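You operate a simulated robot arm through the tools that you are given. There is no shell and no other tool.

Carry out the task below with a simulated robot arm. There is one attempt and no reset: what you move stays moved.

TASK
Put things in order on the top of the binding table. At the end: the blue hard patch block (marked "379") from the top of the binding table stands where the cream pad stood; the green-backed felt pad stands where the blue hard patch block stood; the brown rubber pad on a wooden grip stands on top of the yellow stack; the cream pad stands on top of the small cream roll; whatever was shut is shut again. Leave all else as you found it, and nothing knocked over.

It is judged by the outcome, as a careful person would: the job done as asked, and still so three seconds after it is handed in. It fails if anything else is knocked over, pushed out of place, dropped, spilled or broken.

THE ROBOT
A 7-joint arm with a two-finger gripper, fixed in place. Base frame: the origin is on the floor under the middle of its stand, x ahead of it, y to its left, z up; the work surface is at about z = 850. Readings come in mm, degrees, newtons and seconds.
With the tool pointing down near the work surface it reaches from about 340 to 720 mm from the base axis. Its first joint turns from -66.0 to 66.0 degrees. Payload 2.45 kg.
Tool frame: the origin (TCP) lies between the finger pads and is the grasp point; the fingertips stand 26 mm ahead of it; z points along the fingers, y is the line along which they close. The gripper opens to 96 mm; its body begins 69 mm behind the TCP.
Orientation is told as [roll, pitch, yaw] about the base's x, y, z axes, in that order, counted from this pose: with the fingers straight down and closing along the base's y, the tool's x points along the base's -x, its y along +y and its z along -z.

THE INTERFACE
- The arm moves only by the tool nudge_tool. Its argument "series" is text: rows parted by semicolons, each of 6 numbers parted by spaces: the shift along the tool's x, y, z in mm, then the turn, a rotation vector about the tool's x, y, z in degrees. In form: x y z ax ay az; .... A call has 1 to 20 rows; each row is the pose to reach, as a shift and turn from the pose commanded when the call began, along the tool's axes at that moment. "grip" is the opening, from 0 (shut) to 1 (fully open), set as the call begins (left out, the last holds). Rows are played at 5 a second. More than 50 mm and 8.6 degrees between two rows, or a gripper value outside its range, and nothing of the call is played. A pose out of reach is approached as far as the arm can. The call stops where the force on the tool passes 40 N (or 10 N more than at its start, if that is more) or the arm is blocked; 0.2 s more then pass. Each finger travels about 50 mm/s and halts on what it meets, pressing with about 41 N; the grip force reading is that of the motor and also rises with nothing between the fingers. The clock runs only during rows and for 0.2 s after the last one: add rows that repeat a pose to give the fingers time. The reply holds the time, the measured pose of the TCP, the force on the tool along the base axes, the opening and the grip force, in the units named above and with some noise, with the torque about the TCP (base axes, N m) and any sound that the robot's microphone picked up.
- Cameras (640 x 400 px; columns grow to the right, rows downward): "scene" is fixed at [155.7, -383.1, 1431]; the picture's right is [0.85, -0.52, 0.00], its down [-0.27, -0.44, -0.86] and it looks along [0.45, 0.73, -0.51] (base axes); focal length 350 px, centre (320, 200). "wrist" rides on the gripper at [82, 3, -98] in the tool frame; the picture's right is [-0.04, 1.00, 0.00], its down [-0.73, -0.03, -0.68] and it looks along [-0.68, -0.03, 0.73] (tool axes); focal length 256 px, centre (320, 200). There is no depth. A picture from a camera that has moved, and an enlarged one, comes with that camera's place and axes in the base frame and with its lens.
- get_image(camera): a new picture of that camera. It takes no simulated time.
- close_up(camera, box): a new picture of the part [left, top, right, bottom] of that camera's present view, enlarged. It takes no simulated time.
- finish_job(): hands the job in; it is judged then, once.

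Places have to be worked out from the pictures, the camera data and where the tool is seen. Open the gripper and draw the arm clear of the work before you hand the job in, unless the task says otherwise.

The tools are called after "Emit:" as a command line: name --argument value ..., lists and objects as JSON in quotes. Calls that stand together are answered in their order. nudge_tool: Moves the arm, as the interface text tells. Its arguments: {"type":"object","properties":{"series":{"type":"string"},"grip":{"type":"number"}},"required":["series"]} The other tools are called the same way: get_image (camera) takes a picture; close_up (camera, box) takes an enlarged picture of a part of a camera's view; finish_job () hands the job in.

At the start:

```text
t: 0.0
tcp_pos: [355.2, 262.7, 1168.7]
ee_rot: [0.0, 0.0, 0.0]
wrist_force: [-0.2, -0.3, -0.6]
moment: [0.03, 0.0, -0.03]
grip_width: 96.1
grip_force: 0.1
```

scene: 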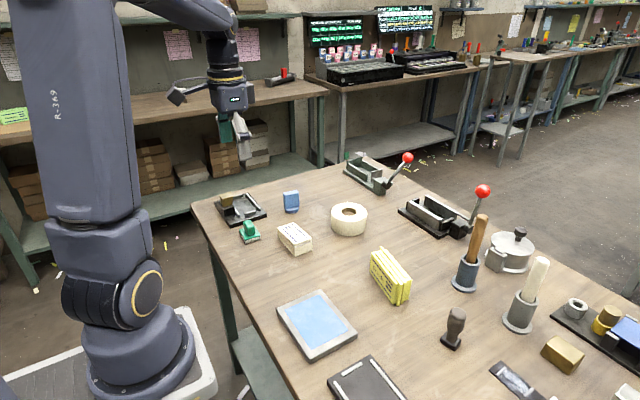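
wrist: 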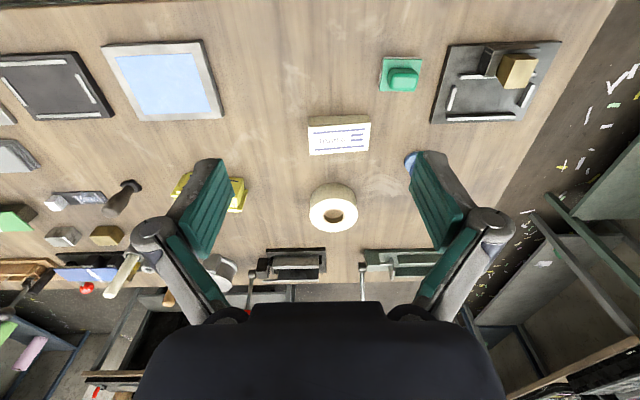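

I'll start by looking closely at the table in both cameras to identify the objects.

Emit:
close_up --camera "scene" --box '[190, 170, 430, 320]'

Emit:
close_up --camera "scene" --box '[400, 170, 640, 320]'

Emit:
close_up --camera "scene" --box '[400, 250, 640, 400]'

Emit:
close_up --camera "wrist" --box '[280, 30, 600, 230]'

Emit:
close_up --camera "wrist" --box '[0, 30, 320, 230]'

```text
2.67 times, centred on (310, 245) of scene
camera zoom: at [155.7, -383.1, 1431.0], right [0.85, -0.52, 0.0], down [-0.27, -0.44, -0.86], along [0.45, 0.73, -0.51], focal length 934 px, centre (347, 80)
```

zoom: 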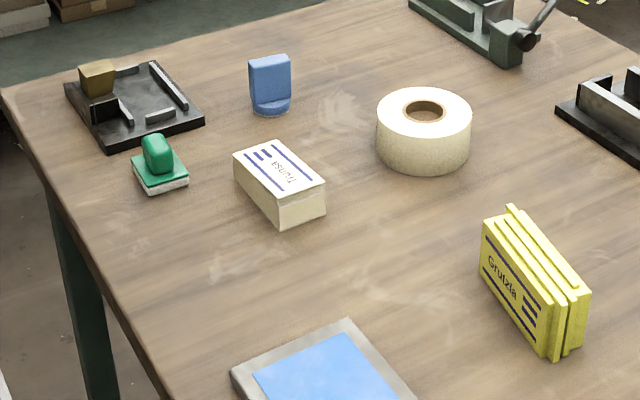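

```text
2.67 times, centred on (520, 245) of scene
camera zoom: at [155.7, -383.1, 1431.0], right [0.85, -0.52, 0.0], down [-0.27, -0.44, -0.86], along [0.45, 0.73, -0.51], focal length 934 px, centre (-213, 80)
```

zoom: 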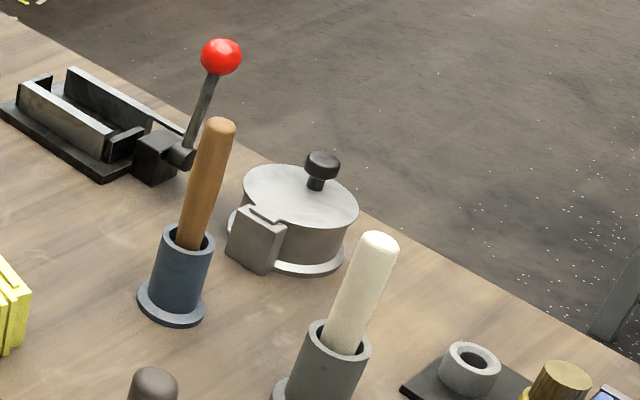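

```text
2.67 times, centred on (520, 325) of scene
camera zoom: at [155.7, -383.1, 1431.0], right [0.85, -0.52, 0.0], down [-0.27, -0.44, -0.86], along [0.45, 0.73, -0.51], focal length 934 px, centre (-213, -133)
```

zoom: 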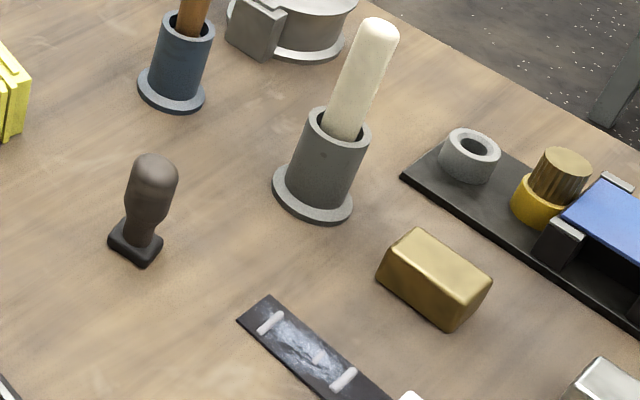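

```text
2.00 times, centred on (440, 130) of wrist
camera zoom: at [273.3, 266.0, 1266.5], right [0.04, 1.0, 0.0], down [0.73, -0.03, 0.68], along [0.68, -0.03, -0.73], focal length 512 px, centre (80, 340)
```

zoom: 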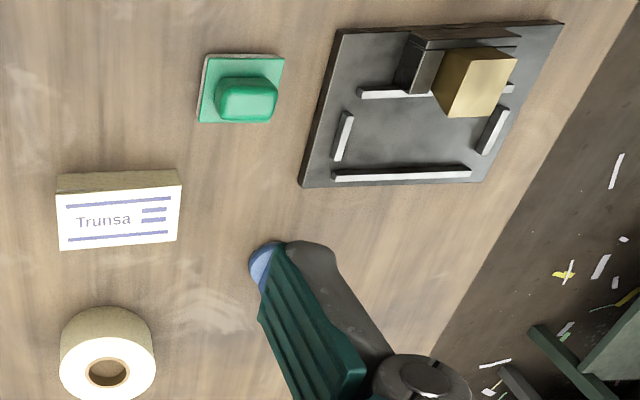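

```text
2.00 times, centred on (160, 130) of wrist
camera zoom: at [273.3, 266.0, 1266.5], right [0.04, 1.0, 0.0], down [0.73, -0.03, 0.68], along [0.68, -0.03, -0.73], focal length 512 px, centre (640, 340)
```

zoom: 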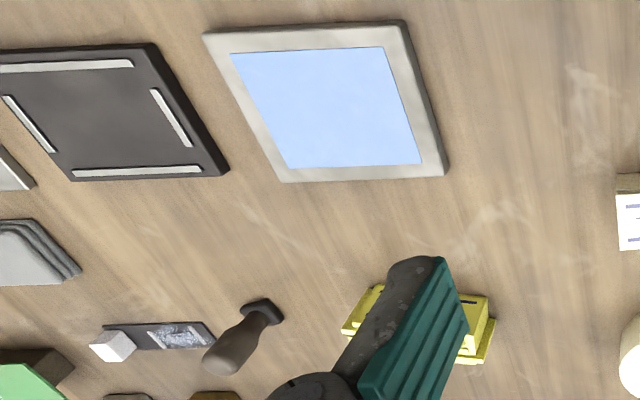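

The blue block stands upright near (554, 440), the green-backed pad near (399, 378), the cream "Trunsa" pad near (498, 301) and the roll near (660, 285). I'll move the wrist camera left, well above the table, to look at the blue block for its mark.

Emit:
nudge_tool --series "0 40 0 0 0 0; 0 80 0 0 0 0; 0 120 0 0 0 0; 0 140 0 0 0 0" --grip 1

Emit:
get_image --camera "wrist"

Emit:
close_up --camera "wrist" --box '[220, 60, 420, 185]'

```text
t: 1.0
tcp_pos: [353.7, 402.3, 1167.8]
ee_rot: [0.0, 0.0, 0.0]
wrist_force: [0.4, 0.7, -1.1]
moment: [-0.02, -0.04, -0.05]
grip_width: 96.3
grip_force: 0.1
```

```text
taken
camera wrist: at [273.0, 405.8, 1266.2], right [0.04, 1.0, 0.0], down [0.73, -0.03, 0.68], along [0.68, -0.03, -0.73], focal length 256 px, centre (320, 200)
```

wrist: 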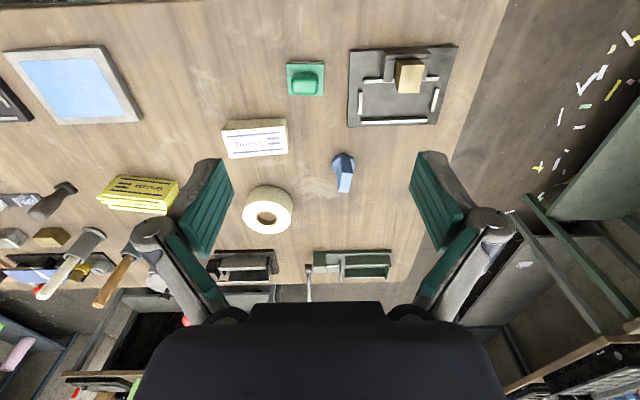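

```text
3.20 times, centred on (320, 122) of wrist
camera zoom: at [273.0, 405.8, 1266.2], right [0.04, 1.0, 0.0], down [0.73, -0.03, 0.68], along [0.68, -0.03, -0.73], focal length 819 px, centre (320, 448)
```

zoom: 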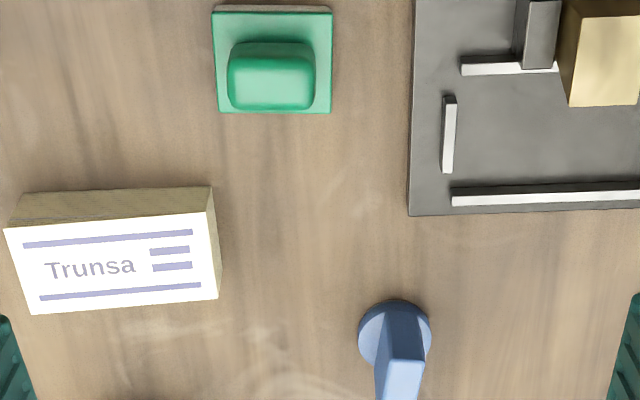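

The blue object has a round foot and a flat fin; no mark is visible yet. I'll survey the rest of the table by moving right, staying high.

Emit:
nudge_tool --series "0 -50 0 0 0 0; 0 -100 0 0 0 0; 0 -150 0 0 0 0; 0 -200 0 0 0 0; 0 -250 0 0 0 0; 0 -300 0 0 0 0; 0 -350 0 0 0 0; 0 -400 0 0 0 0"

Emit:
get_image --camera "wrist"

Emit:
get_image --camera "scene"

```text
t: 2.8
tcp_pos: [353.2, 2.8, 1167.8]
ee_rot: [-0.1, 0.1, 0.1]
wrist_force: [0.4, 0.3, 0.8]
moment: [0.01, -0.02, 0.01]
grip_width: 96.0
grip_force: 0.0
```

```text
taken
camera wrist: at [271.0, 6.0, 1266.8], right [0.04, 1.0, 0.0], down [0.73, -0.03, 0.68], along [0.68, -0.03, -0.73], focal length 256 px, centre (320, 200)
```

wrist: 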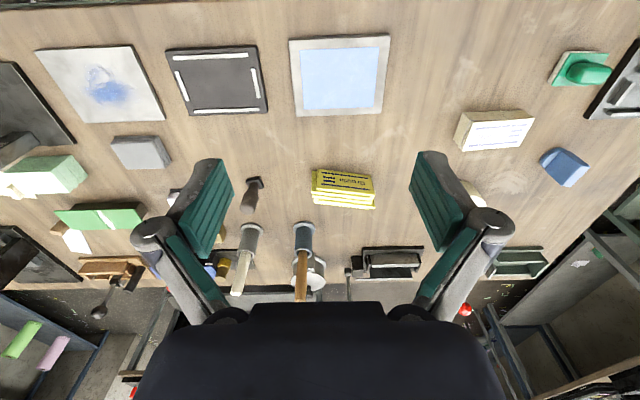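

```text
taken
```

scene: 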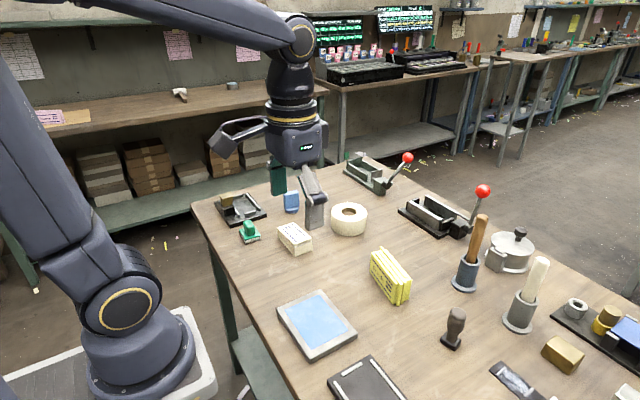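

There are more objects to the right. I'll continue sweeping right to see the rest of the table.

Emit:
nudge_tool --series "0 -50 0 0 0 0; 0 -100 0 0 0 0; 0 -150 0 0 0 0; 0 -200 0 0 0 0; 0 -250 0 0 0 0; 0 -300 0 0 0 0"

Emit:
get_image --camera "wrist"

Emit:
close_up --camera "wrist" --box '[0, 20, 320, 220]'

Emit:
close_up --camera "wrist" --box '[200, 100, 440, 250]'

Emit:
close_up --camera "wrist" --box '[200, 190, 440, 310]'

```text
t: 4.2
tcp_pos: [352.9, -295.1, 1168.5]
ee_rot: [0.0, 0.0, 0.0]
wrist_force: [-0.2, -1.2, 0.1]
moment: [0.04, 0.04, 0.02]
grip_width: 96.0
grip_force: 0.1
```

```text
taken
camera wrist: at [269.6, -292.7, 1266.1], right [0.04, 1.0, 0.0], down [0.73, -0.03, 0.68], along [0.68, -0.03, -0.73], focal length 256 px, centre (320, 200)
```

wrist: 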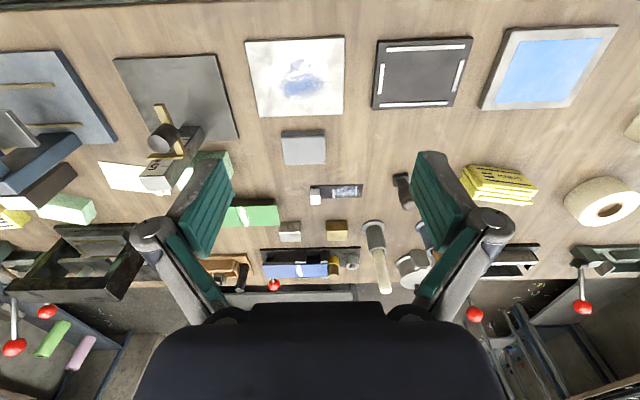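

```text
2.00 times, centred on (160, 120) of wrist
camera zoom: at [269.6, -292.7, 1266.1], right [0.04, 1.0, 0.0], down [0.73, -0.03, 0.68], along [0.68, -0.03, -0.73], focal length 512 px, centre (640, 360)
```

zoom: 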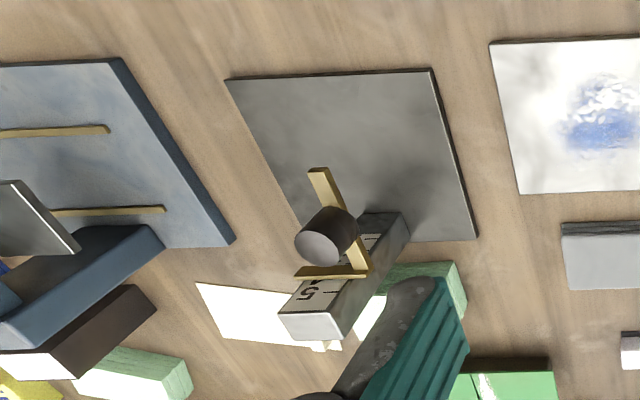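

```text
2.67 times, centred on (320, 175) of wrist
camera zoom: at [269.6, -292.7, 1266.1], right [0.04, 1.0, 0.0], down [0.73, -0.03, 0.68], along [0.68, -0.03, -0.73], focal length 683 px, centre (320, 267)
```

zoom: 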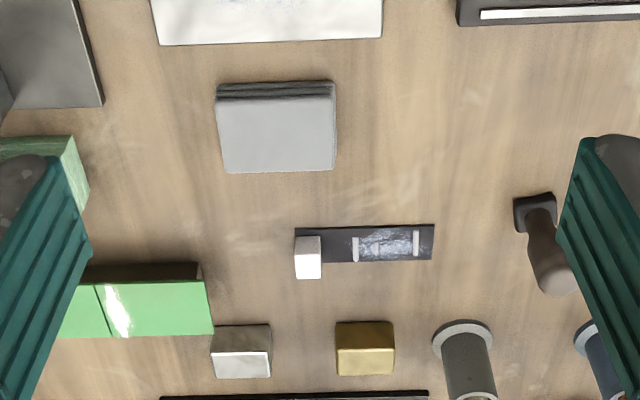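

```text
2.67 times, centred on (320, 250) of wrist
camera zoom: at [269.6, -292.7, 1266.1], right [0.04, 1.0, 0.0], down [0.73, -0.03, 0.68], along [0.68, -0.03, -0.73], focal length 683 px, centre (320, 67)
```

zoom: 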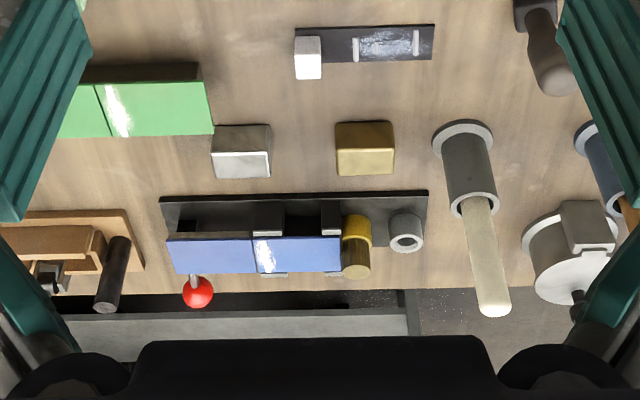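

The table continues to the right; one more sweep to see the remainder.

Emit:
nudge_tool --series "0 -50 0 0 0 0; 0 -100 0 0 0 0; 0 -150 0 0 0 0; 0 -200 0 0 0 0; 0 -230 0 0 0 0"

Emit:
get_image --camera "wrist"

Emit:
close_up --camera "wrist" --box '[0, 20, 320, 220]'

Emit:
close_up --camera "wrist" --box '[200, 100, 440, 250]'

Emit:
close_up --camera "wrist" --box '[0, 150, 320, 350]'

```text
t: 5.4
tcp_pos: [351.8, -512.0, 1165.0]
ee_rot: [0.2, 0.0, -0.1]
wrist_force: [0.2, -0.4, -0.1]
moment: [0.0, 0.02, 0.0]
grip_width: 96.0
grip_force: 0.0
out of reach, approached as far as the arm can: row 5
```

```text
taken
camera wrist: at [270.2, -509.8, 1264.4], right [0.04, 1.0, 0.0], down [0.73, -0.03, 0.68], along [0.68, -0.02, -0.73], focal length 256 px, centre (320, 200)
```

wrist: 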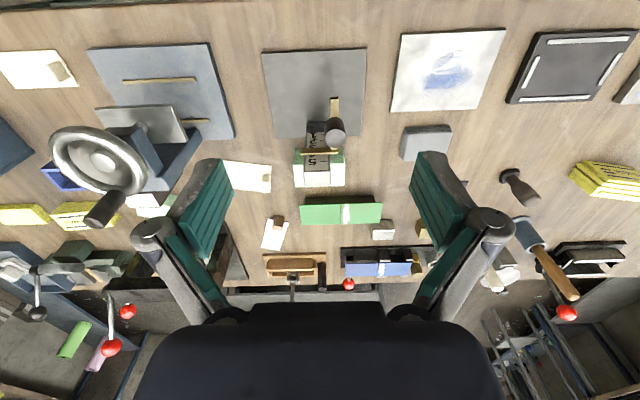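

```text
2.00 times, centred on (160, 120) of wrist
camera zoom: at [270.2, -509.8, 1264.4], right [0.04, 1.0, 0.0], down [0.73, -0.03, 0.68], along [0.68, -0.02, -0.73], focal length 512 px, centre (640, 360)
```

zoom: 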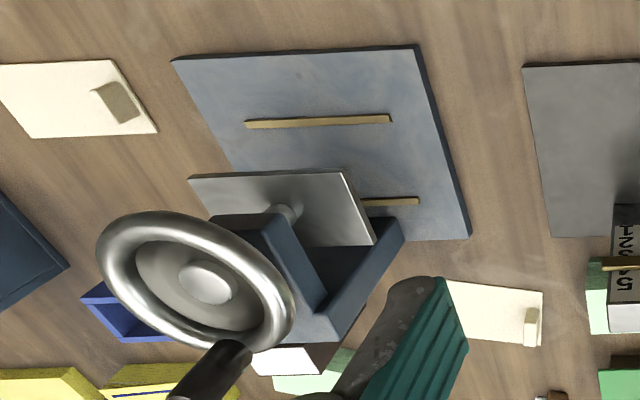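

```text
2.67 times, centred on (320, 175) of wrist
camera zoom: at [270.2, -509.8, 1264.4], right [0.04, 1.0, 0.0], down [0.73, -0.03, 0.68], along [0.68, -0.02, -0.73], focal length 683 px, centre (320, 267)
```

zoom: 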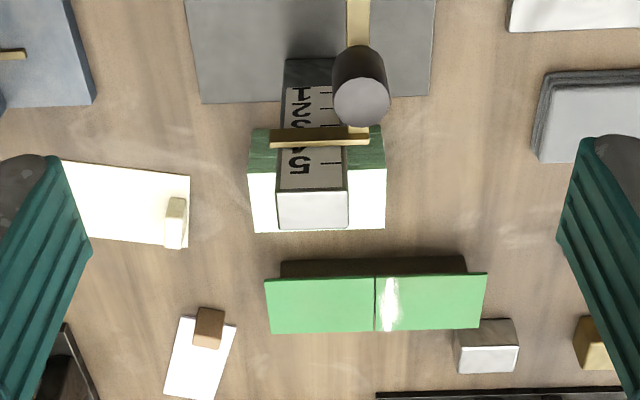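

```text
2.00 times, centred on (160, 250) of wrist
camera zoom: at [270.2, -509.8, 1264.4], right [0.04, 1.0, 0.0], down [0.73, -0.03, 0.68], along [0.68, -0.02, -0.73], focal length 512 px, centre (640, 100)
```

zoom: 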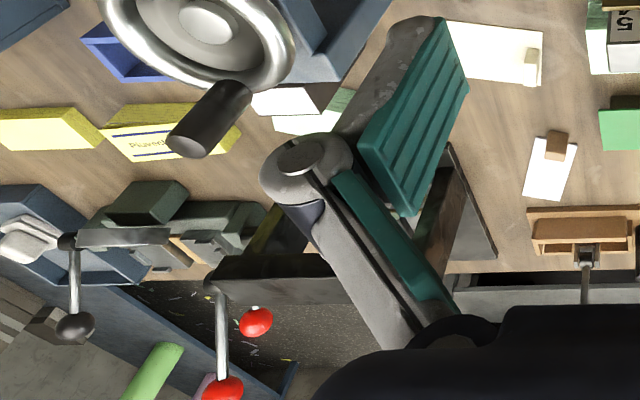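

Everything to the far right is out of reach and not in the task. Now I'll zoom on the candidate objects with the scene camera while the arm is out of the way.

Emit:
close_up --camera "scene" --box '[270, 180, 318, 210]'

Emit:
close_up --camera "scene" --box '[230, 210, 326, 270]'

Emit:
close_up --camera "scene" --box '[320, 190, 416, 250]'

Emit:
close_up --camera "scene" --box '[350, 240, 446, 300]'

Emit:
close_up --camera "scene" --box '[416, 300, 496, 350]'

Emit:
get_image --camera "scene"

```text
13.33 times, centred on (294, 195) of scene
camera zoom: at [155.6, -383.1, 1431.0], right [0.85, -0.52, 0.0], down [-0.27, -0.44, -0.86], along [0.45, 0.73, -0.51], focal length 4669 px, centre (667, 267)
```

zoom: 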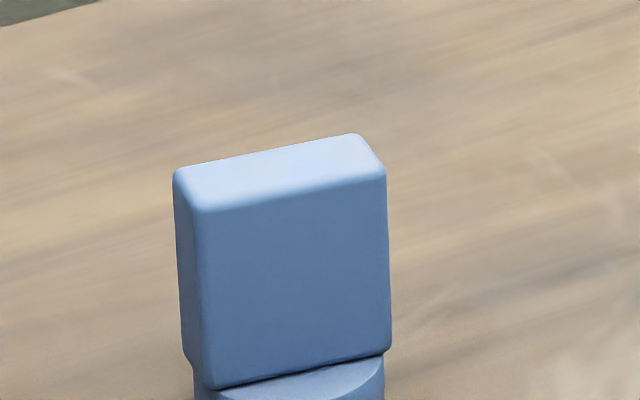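

```text
6.67 times, centred on (278, 240) of scene
camera zoom: at [155.6, -383.1, 1431.0], right [0.85, -0.52, 0.0], down [-0.27, -0.44, -0.86], along [0.45, 0.73, -0.51], focal length 2335 px, centre (600, -67)
```

zoom: 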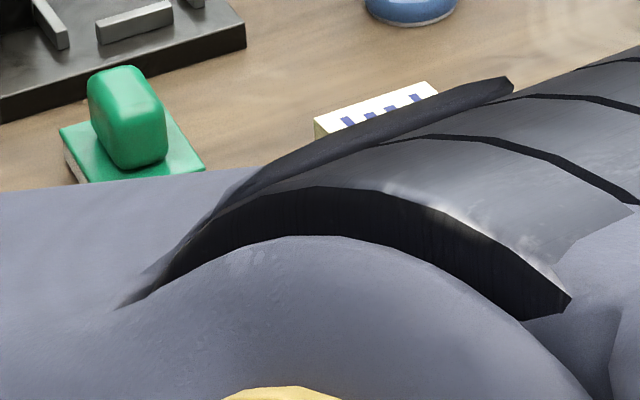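

```text
6.67 times, centred on (368, 220) of scene
camera zoom: at [155.6, -383.1, 1431.0], right [0.85, -0.52, 0.0], down [-0.27, -0.44, -0.86], along [0.45, 0.73, -0.51], focal length 2335 px, centre (0, 67)
```

zoom: 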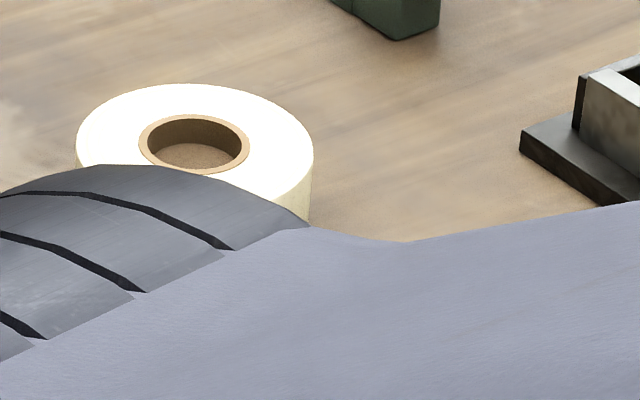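

```text
6.67 times, centred on (398, 270) of scene
camera zoom: at [155.6, -383.1, 1431.0], right [0.85, -0.52, 0.0], down [-0.27, -0.44, -0.86], along [0.45, 0.73, -0.51], focal length 2335 px, centre (-200, -267)
```

zoom: 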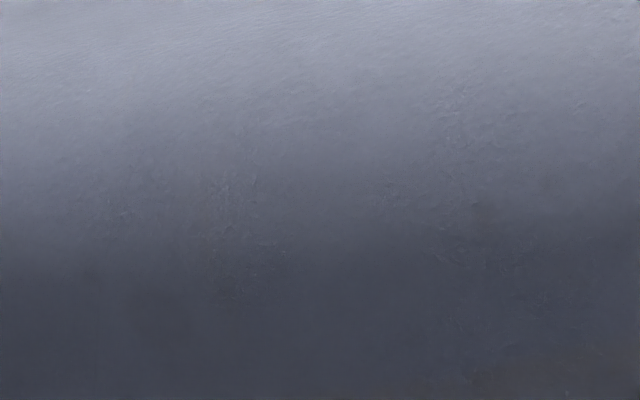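

```text
8.00 times, centred on (456, 325) of scene
camera zoom: at [155.6, -383.1, 1431.0], right [0.85, -0.52, 0.0], down [-0.27, -0.44, -0.86], along [0.45, 0.73, -0.51], focal length 2802 px, centre (-768, -800)
```

zoom: 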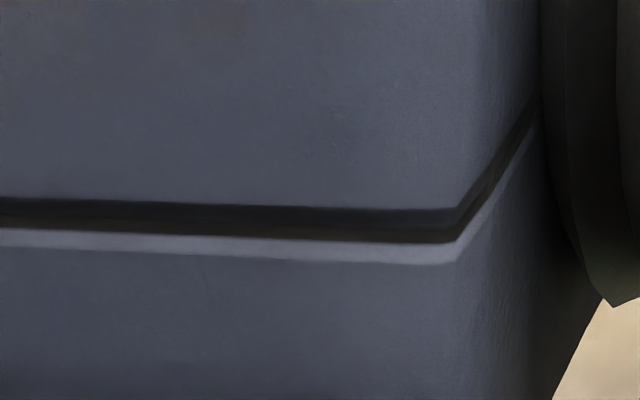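

```text
taken
```

scene: 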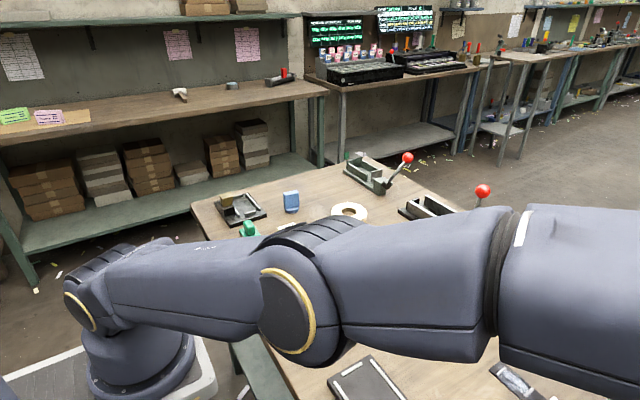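

The blue block is a block on a round foot; I need to see its other faces for the mark. First I'll go back and look closely at the brown grip and yellow stack from a closer, high position.

Emit:
nudge_tool --series "0 50 0 0 0 0; 0 100 0 0 0 0; 0 150 0 0 0 0; 0 200 0 0 0 0; 0 250 0 0 0 0; 0 300 0 0 0 0; 0 350 0 0 0 0; -40 380 0 0 0 0; -80 390 0 0 0 0; -80 390 0 0 0 0"

Emit:
get_image --camera "wrist"

Emit:
close_up --camera "wrist" --box '[200, 60, 440, 210]'

Emit:
close_up --camera "scene" --box '[350, 240, 446, 300]'

Emit:
close_up --camera "scene" --box '[416, 300, 496, 350]'

```text
t: 7.6
tcp_pos: [430.9, -121.9, 1166.2]
ee_rot: [0.0, 0.0, 0.1]
wrist_force: [0.2, -0.5, 0.3]
moment: [0.03, -0.03, 0.02]
grip_width: 96.2
grip_force: 0.1
```

```text
taken
camera wrist: at [348.8, -119.9, 1265.3], right [0.04, 1.0, 0.0], down [0.73, -0.03, 0.68], along [0.68, -0.03, -0.73], focal length 256 px, centre (320, 200)
```

wrist: 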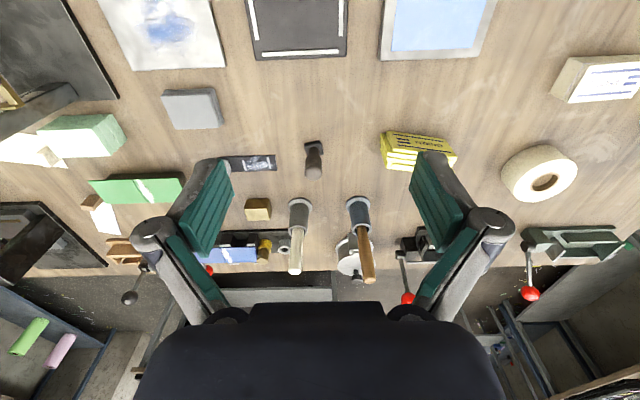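

```text
2.67 times, centred on (320, 135) of wrist
camera zoom: at [348.8, -119.9, 1265.3], right [0.04, 1.0, 0.0], down [0.73, -0.03, 0.68], along [0.68, -0.03, -0.73], focal length 683 px, centre (320, 373)
```

zoom: 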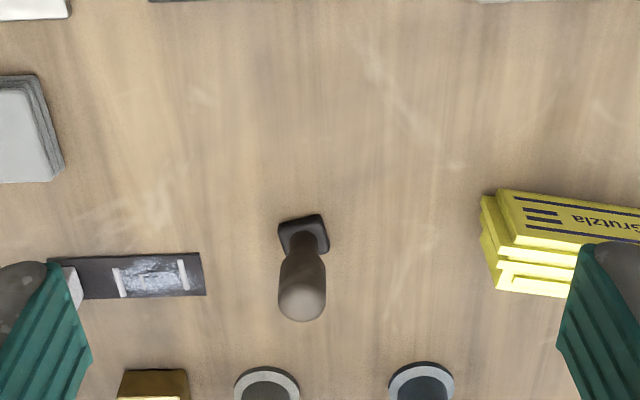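

```text
6.67 times, centred on (398, 270) of scene
camera zoom: at [155.7, -383.1, 1431.0], right [0.85, -0.52, 0.0], down [-0.27, -0.44, -0.86], along [0.45, 0.73, -0.51], focal length 2335 px, centre (-200, -267)
```

zoom: 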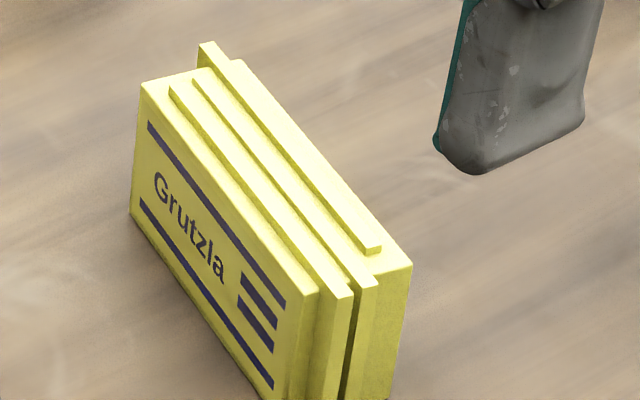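

```text
8.00 times, centred on (456, 325) of scene
camera zoom: at [155.7, -383.1, 1431.0], right [0.85, -0.52, 0.0], down [-0.27, -0.44, -0.86], along [0.45, 0.73, -0.51], focal length 2802 px, centre (-768, -800)
```

zoom: 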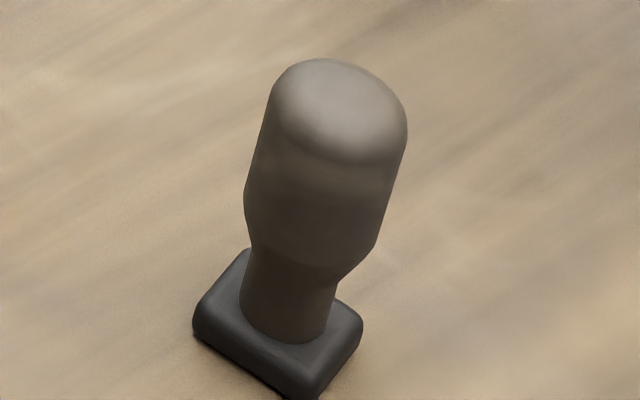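

The yellow stack is a set of slabs on edge with an uneven top, and the brown grip stands near (590, -125). I'll move in closer over the yellow stack to measure its top.

Emit:
nudge_tool --series "-20 40 0 0 0 0; -40 80 30 0 0 0; -60 120 60 0 0 0; -80 156 100 0 0 0; -80 156 140 0 0 0; -80 156 160 0 0 0; -80 156 160 0 0 0"

Emit:
get_image --camera "wrist"

Emit:
close_up --camera "wrist" --box '[240, 130, 400, 230]'

Emit:
close_up --camera "scene" --box '[365, 235, 429, 275]'

Emit:
close_up --camera "scene" --box '[360, 240, 424, 310]'

```text
refused: row 2 steps farther than a row can; nothing moved
```

```text
taken
camera wrist: at [348.8, -119.9, 1265.3], right [0.04, 1.0, 0.0], down [0.73, -0.03, 0.68], along [0.68, -0.03, -0.73], focal length 256 px, centre (320, 200)
```

wrist: 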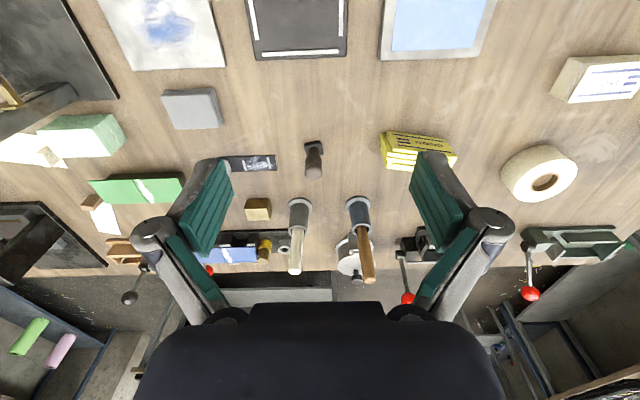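

```text
4.00 times, centred on (320, 180) of wrist
camera zoom: at [348.8, -119.9, 1265.3], right [0.04, 1.0, 0.0], down [0.73, -0.03, 0.68], along [0.68, -0.03, -0.73], focal length 1024 px, centre (320, 280)
```

zoom: 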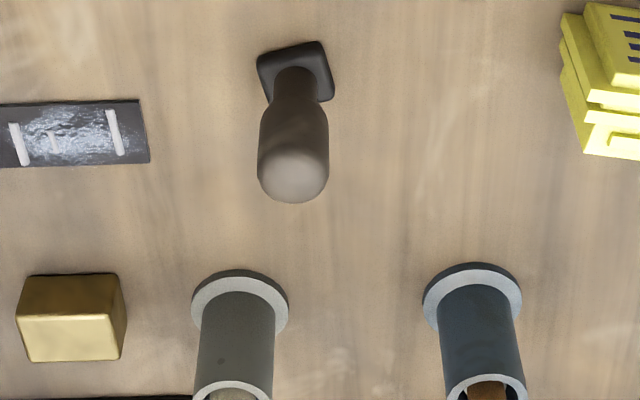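

```text
10.00 times, centred on (397, 255) of scene
camera zoom: at [155.7, -383.1, 1431.0], right [0.85, -0.52, 0.0], down [-0.27, -0.44, -0.86], along [0.45, 0.73, -0.51], focal length 3502 px, centre (-450, -350)
```

zoom: 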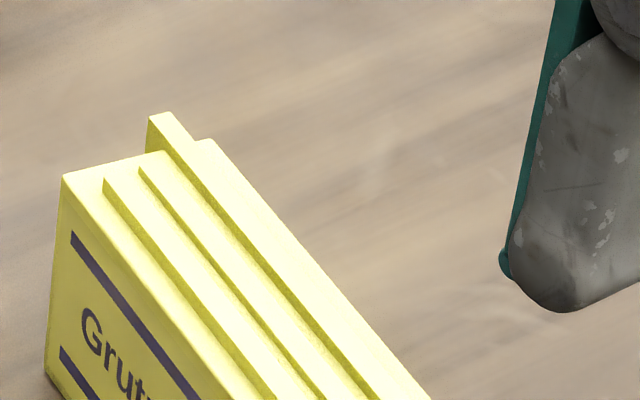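

```text
5.71 times, centred on (392, 275) of scene
camera zoom: at [155.7, -383.1, 1431.0], right [0.85, -0.52, 0.0], down [-0.27, -0.44, -0.86], along [0.45, 0.73, -0.51], focal length 2001 px, centre (-91, -229)
```

zoom: 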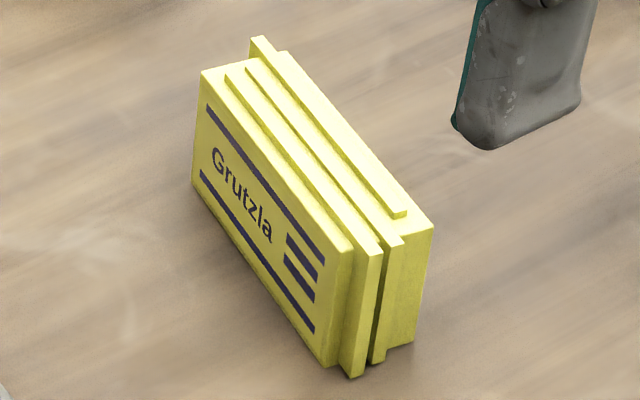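

That step was too large for one row; I'll redo the approach with smaller steps.

Emit:
nudge_tool --series "-20 40 0 0 0 0; -40 80 10 0 0 0; -60 120 20 0 0 0; -80 156 40 0 0 0; -80 156 80 0 0 0; -80 156 120 0 0 0; -80 156 160 0 0 0; -80 156 160 0 0 0"

Emit:
get_image --camera "wrist"

Emit:
close_up --camera "wrist" --box '[240, 130, 400, 230]'

```text
t: 9.4
tcp_pos: [511.7, 33.8, 1002.9]
ee_rot: [0.0, 0.0, -0.1]
wrist_force: [0.4, -0.1, 0.2]
moment: [-0.01, 0.0, 0.0]
grip_width: 96.0
grip_force: 0.1
```

```text
taken
camera wrist: at [429.7, 36.9, 1101.6], right [0.04, 1.0, 0.0], down [0.73, -0.03, 0.68], along [0.68, -0.03, -0.73], focal length 256 px, centre (320, 200)
```

wrist: 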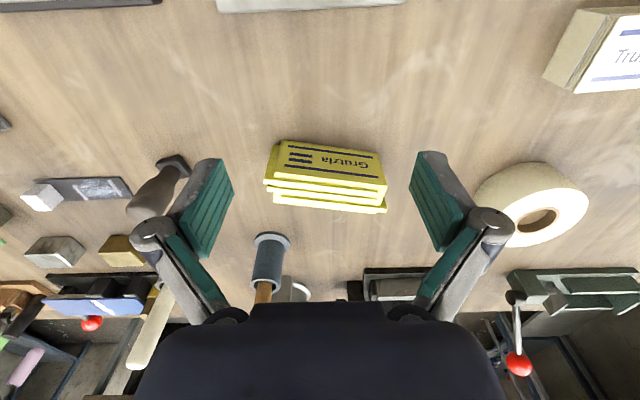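

```text
4.00 times, centred on (320, 180) of wrist
camera zoom: at [429.7, 36.9, 1101.6], right [0.04, 1.0, 0.0], down [0.73, -0.03, 0.68], along [0.68, -0.03, -0.73], focal length 1024 px, centre (320, 280)
```

zoom: 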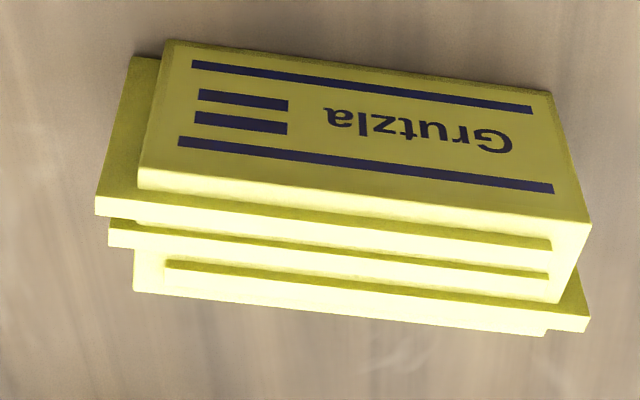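

The stack front face runs from about (573,-11) to (593,96), top at about z≈909, turned about 11° clockwise. I'll zoom further to read the top steps.

Emit:
close_up --camera "wrist" --box '[260, 165, 324, 205]'

Emit:
close_up --camera "wrist" --box '[328, 180, 392, 220]'

Emit:
close_up --camera "scene" --box '[378, 240, 418, 305]'

```text
10.00 times, centred on (292, 185) of wrist
camera zoom: at [429.7, 36.9, 1101.6], right [0.04, 1.0, 0.0], down [0.73, -0.03, 0.68], along [0.68, -0.03, -0.73], focal length 2560 px, centre (600, 350)
```

zoom: 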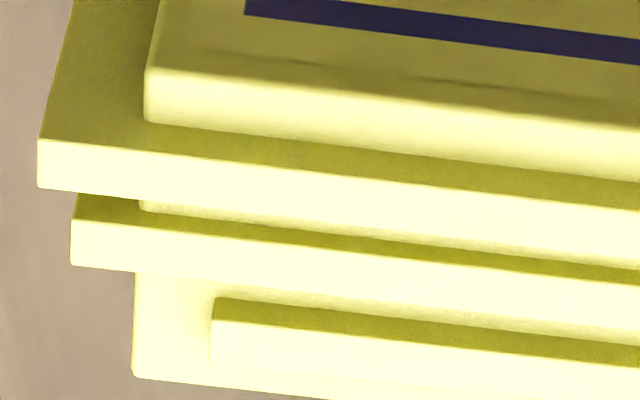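

```text
10.00 times, centred on (360, 200) of wrist
camera zoom: at [429.7, 36.9, 1101.6], right [0.04, 1.0, 0.0], down [0.73, -0.03, 0.68], along [0.68, -0.03, -0.73], focal length 2560 px, centre (-80, 200)
```

zoom: 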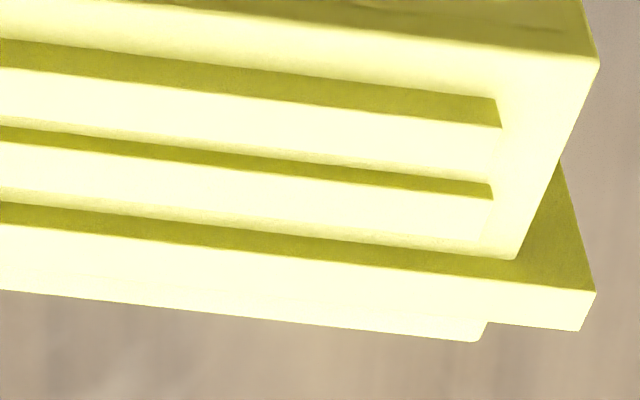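

```text
6.15 times, centred on (398, 272) of scene
camera zoom: at [155.7, -383.1, 1431.0], right [0.85, -0.52, 0.0], down [-0.27, -0.44, -0.86], along [0.45, 0.73, -0.51], focal length 2155 px, centre (-160, -246)
```

zoom: 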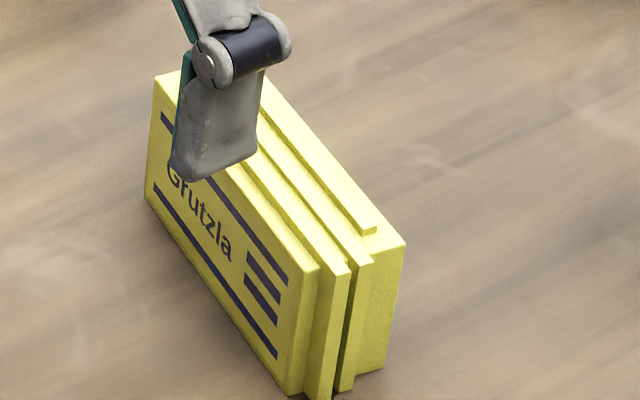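

The three raised plates give a nearly level top of about 26 mm wide, centred around (600, 33). Next I'll rise, move left over the cream pad area and test a -90° yaw, so the camera looks from the +y side at the blue block.

Emit:
nudge_tool --series "0 0 -40 0 0 0; 0 0 -80 0 0 0; 0 0 -97 0 0 0; 10 40 -97 0 0 8; 20 80 -97 0 0 16; 32 120 -97 0 0 24; 32 160 -97 0 0 32; 32 200 -97 0 0 40; 32 240 -97 0 0 48; 32 280 -97 0 0 56; 32 306 -97 0 0 64; 32 306 -97 0 0 72; 32 306 -97 0 0 80; 32 306 -97 0 0 88; 32 306 -97 0 0 90"

Emit:
get_image --camera "wrist"

Emit:
get_image --camera "scene"

```text
t: 12.6
tcp_pos: [479.9, 339.5, 1104.0]
ee_rot: [0.0, 0.0, -90.1]
wrist_force: [-0.4, 0.6, 0.4]
moment: [0.02, -0.02, 0.01]
grip_width: 95.9
grip_force: 0.1
```

```text
taken
camera wrist: at [483.2, 420.3, 1202.3], right [1.0, -0.04, 0.0], down [-0.03, -0.73, 0.68], along [-0.03, -0.68, -0.73], focal length 256 px, centre (320, 200)
```

wrist: 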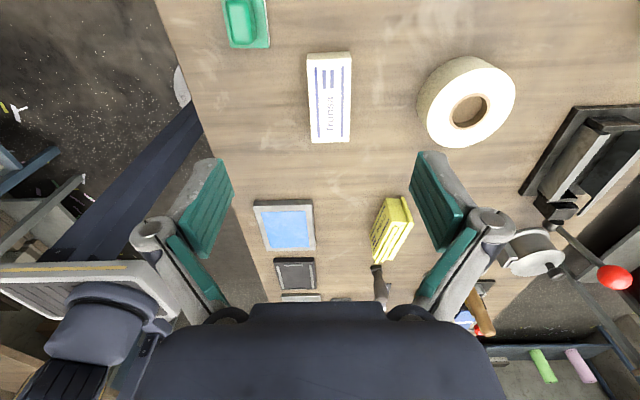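

```text
taken
```

scene: 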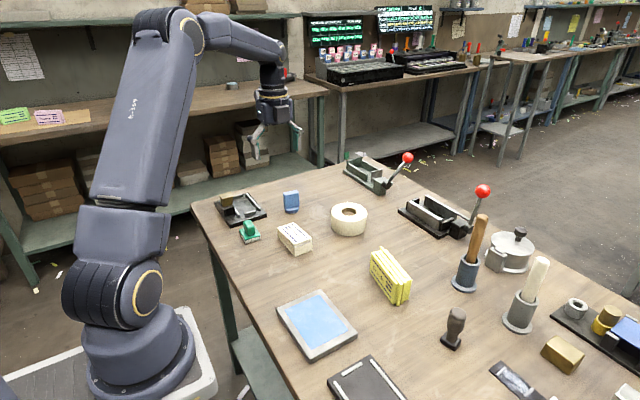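

Yaw -90° works. I'll now move over the blue block so the camera sees its far (+y) face.

Emit:
nudge_tool --series "30 20 10 0 0 0; 60 40 20 0 0 0; 90 60 40 0 0 0; 110 60 60 0 0 0; 110 60 60 0 0 0"

Emit:
get_image --camera "wrist"

Emit:
close_up --camera "wrist" --box '[240, 110, 400, 210]'

```text
t: 13.8
tcp_pos: [531.8, 438.9, 1042.2]
ee_rot: [0.0, 0.0, -90.0]
wrist_force: [-0.2, 0.2, -0.1]
moment: [0.02, -0.01, -0.03]
grip_width: 96.2
grip_force: 0.1
out of reach, approached as far as the arm can: row 3, 4, 5
```

```text
taken
camera wrist: at [535.0, 519.8, 1141.0], right [1.0, -0.04, 0.0], down [-0.03, -0.73, 0.68], along [-0.03, -0.68, -0.73], focal length 256 px, centre (320, 200)
```

wrist: 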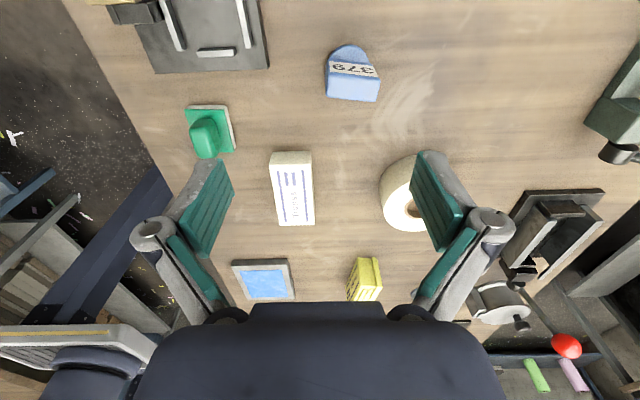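

```text
4.00 times, centred on (320, 160) of wrist
camera zoom: at [535.0, 519.8, 1141.0], right [1.0, -0.04, 0.0], down [-0.03, -0.73, 0.68], along [-0.03, -0.68, -0.73], focal length 1024 px, centre (320, 360)
```

zoom: 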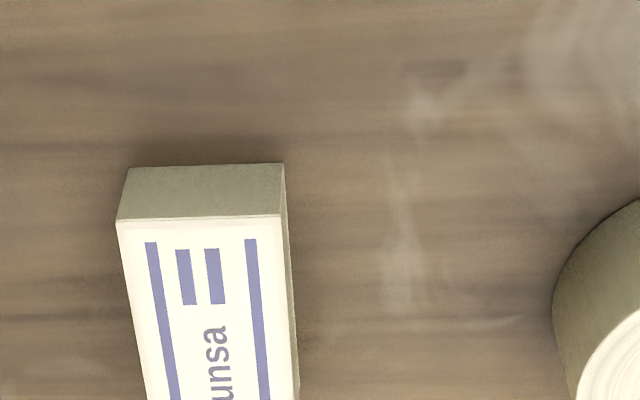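

The "379" mark is on the block's far face, so this is the right block. Reach shrinks with height here (about 690 mm at z≈1040), which I'll account for at the roll. Now I'll go over the cream pad to measure it closely before gripping.

Emit:
nudge_tool --series "-40 -10 0 0 0 0; -80 -20 0 0 0 0; -120 -30 10 0 0 0; -160 -42 25 0 0 0; -170 -42 50 0 0 0; -170 -42 50 0 0 0"

Emit:
get_image --camera "wrist"

Emit:
close_up --camera "wrist" --box '[240, 130, 400, 230]'

```text
t: 15.2
tcp_pos: [490.5, 268.8, 990.7]
ee_rot: [0.0, 0.0, -89.9]
wrist_force: [-0.9, 0.2, 0.4]
moment: [-0.02, -0.01, 0.01]
grip_width: 96.1
grip_force: 0.0
```

```text
taken
camera wrist: at [492.9, 349.2, 1088.8], right [1.0, -0.04, 0.0], down [-0.03, -0.73, 0.68], along [-0.03, -0.68, -0.73], focal length 256 px, centre (320, 200)
```

wrist: 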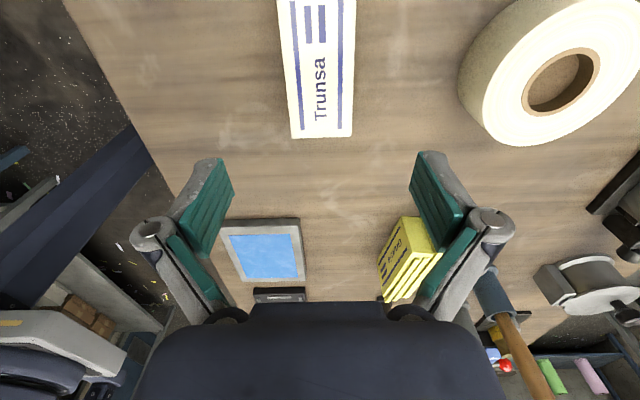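

```text
4.00 times, centred on (320, 180) of wrist
camera zoom: at [492.9, 349.2, 1088.8], right [1.0, -0.04, 0.0], down [-0.03, -0.73, 0.68], along [-0.03, -0.68, -0.73], focal length 1024 px, centre (320, 280)
```

zoom: 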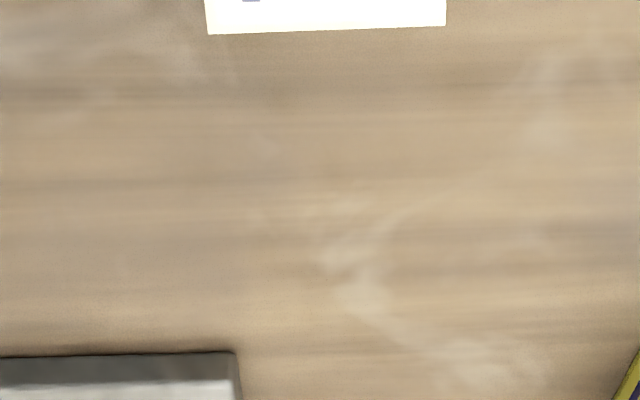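

The cream pad spans x≈464–516, y≈235–340, top z≈883, aligned with the axes. The roll's centre is about (661, 280) with top z≈898. I'll descend to grip the pad about 17 mm toward −y of its centre (helps reach at the roll).

Emit:
nudge_tool --series "1 -0.5 30 0 0 0; 2 -0.5 60 0 0 0; 2 -0.5 85 0 0 0; 2 -0.5 100 0 0 0; 2 -0.5 106 0 0 0; 2 -0.5 110 0 0 0; 2 -0.5 110 0 0 0"

Emit:
get_image --camera "wrist"

Emit:
close_up --camera "scene" --box '[230, 200, 358, 280]'

```text
t: 16.8
tcp_pos: [488.7, 271.5, 879.0]
ee_rot: [-0.1, 0.0, -90.0]
wrist_force: [-0.6, -0.5, 0.1]
moment: [0.02, -0.02, 0.0]
grip_width: 95.7
grip_force: 0.0
```

```text
taken
camera wrist: at [491.6, 351.7, 977.5], right [1.0, -0.04, 0.0], down [-0.03, -0.73, 0.68], along [-0.03, -0.68, -0.73], focal length 256 px, centre (320, 200)
```

wrist: 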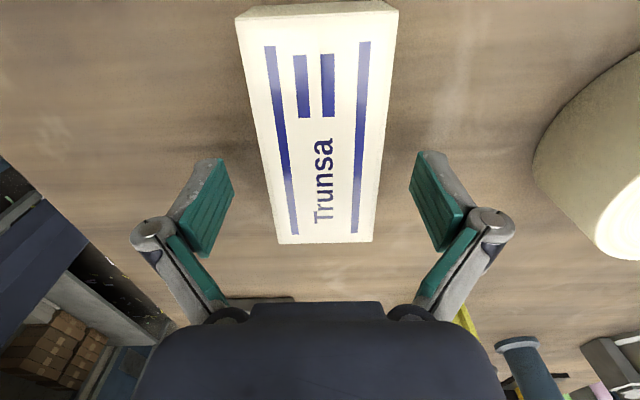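

```text
5.00 times, centred on (294, 240) of scene
camera zoom: at [155.7, -383.1, 1431.0], right [0.85, -0.52, 0.0], down [-0.27, -0.44, -0.86], along [0.45, 0.73, -0.51], focal length 1751 px, centre (450, 0)
```

zoom: 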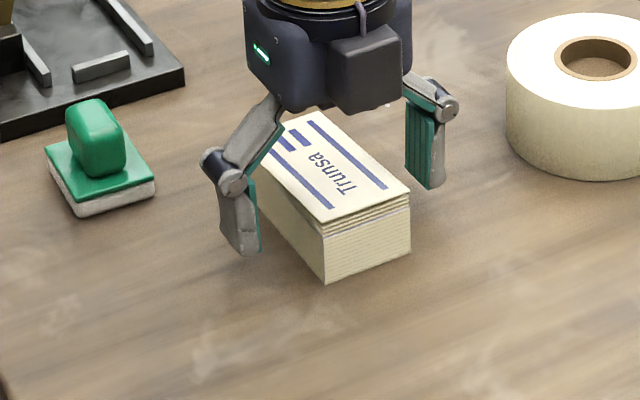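

The fingers straddle the pad centred well. I'll close the gripper on it and hold in place while the fingers settle.

Emit:
nudge_tool --series "0 0 0 0 0 0; 0 0 0 0 0 0; 0 0 0 0 0 0; 0 0 0 0 0 0; 0 0 0 0 0 0; 0 0 0 0 0 0" --grip 0.3

Emit:
get_image --camera "wrist"

```text
t: 18.2
tcp_pos: [489.3, 270.4, 879.0]
ee_rot: [-0.1, -0.1, -89.9]
wrist_force: [0.3, -0.2, 3.2]
moment: [0.05, -0.04, -0.08]
grip_width: 49.2
grip_force: 40.3
```

```text
taken
camera wrist: at [491.8, 351.7, 977.8], right [1.0, -0.04, 0.0], down [-0.03, -0.73, 0.68], along [-0.03, -0.68, -0.73], focal length 256 px, centre (320, 200)
```

wrist: 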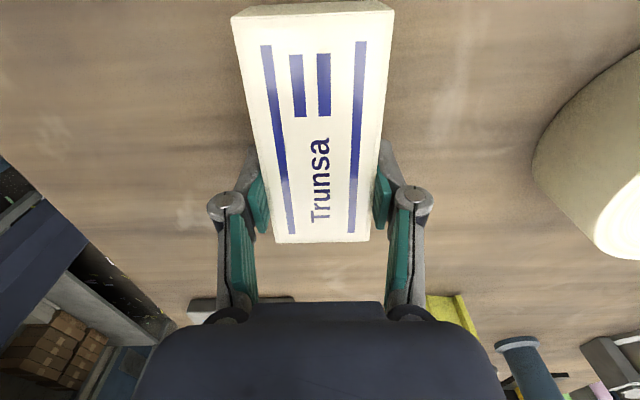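

Gripped at a width of 49 mm. I'll lift straight up and check that the pad comes along level.

Emit:
nudge_tool --series "0 0 -10 0 0 0; 0 0 -30 0 0 0; 0 0 -60 0 0 0; 0 0 -90 0 0 0; 0 0 -90 0 0 0"

Emit:
get_image --camera "wrist"

Emit:
close_up --camera "scene" --box '[200, 160, 392, 280]'

```text
t: 19.4
tcp_pos: [485.7, 269.8, 971.0]
ee_rot: [0.0, -0.1, -90.0]
wrist_force: [0.6, 0.8, -0.9]
moment: [-0.02, -0.02, -0.02]
grip_width: 49.3
grip_force: 41.5
```

```text
taken
camera wrist: at [489.0, 350.7, 1069.2], right [1.0, -0.04, 0.0], down [-0.03, -0.73, 0.68], along [-0.03, -0.68, -0.73], focal length 256 px, centre (320, 200)
```

wrist: 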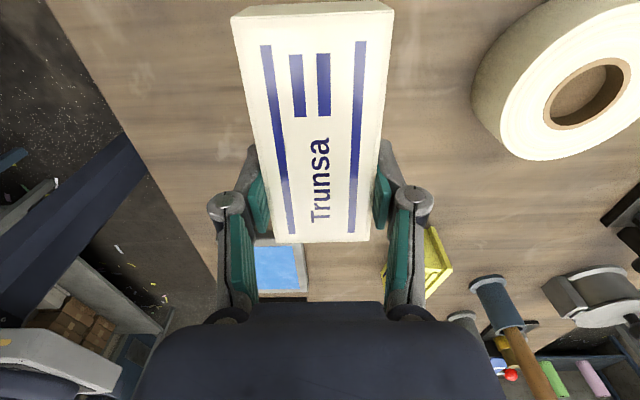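

```text
3.33 times, centred on (296, 220) of scene
camera zoom: at [155.7, -383.1, 1431.0], right [0.85, -0.52, 0.0], down [-0.27, -0.44, -0.86], along [0.45, 0.73, -0.51], focal length 1167 px, centre (400, 133)
```

zoom: 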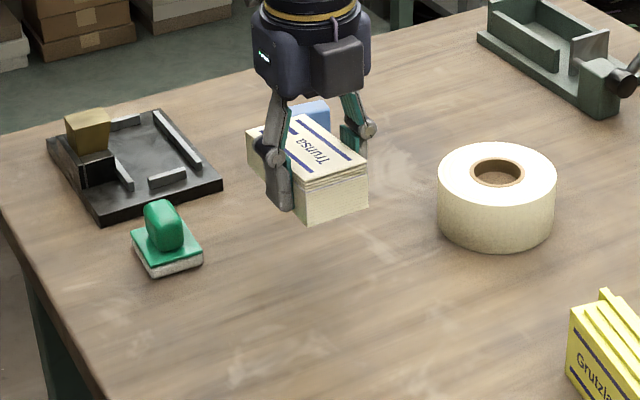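

The pad lifted cleanly and level. Now I'll carry it over toward the roll, staying within reach at this height.

Emit:
nudge_tool --series "0 35 0 0 0 0; -2 70 0 0 0 0; -4 105 0 0 0 0; -6 140 0 0 0 0; -8 158 0 0 0 0; -8 158 0 0 0 0"

Emit:
get_image --camera "wrist"

Emit:
close_up --camera "scene" --box '[290, 150, 418, 250]'

```text
t: 20.8
tcp_pos: [647.4, 263.3, 968.8]
ee_rot: [0.0, 0.0, -89.9]
wrist_force: [-0.3, 0.3, -0.6]
moment: [-0.03, -0.02, 0.0]
grip_width: 49.2
grip_force: 40.6
```

```text
taken
camera wrist: at [649.9, 343.8, 1067.2], right [1.0, -0.04, 0.0], down [-0.03, -0.73, 0.68], along [-0.03, -0.68, -0.73], focal length 256 px, centre (320, 200)
```

wrist: 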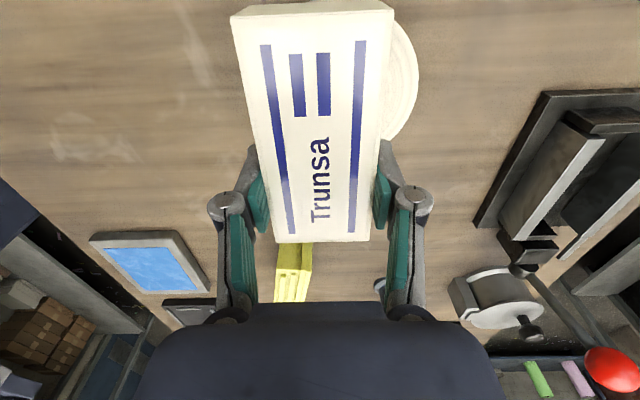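

```text
4.00 times, centred on (354, 200) of scene
camera zoom: at [155.7, -383.1, 1431.0], right [0.85, -0.52, 0.0], down [-0.27, -0.44, -0.86], along [0.45, 0.73, -0.51], focal length 1401 px, centre (184, 200)
```

zoom: 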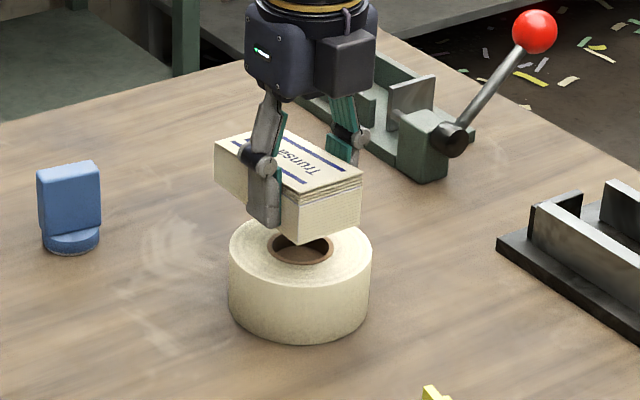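

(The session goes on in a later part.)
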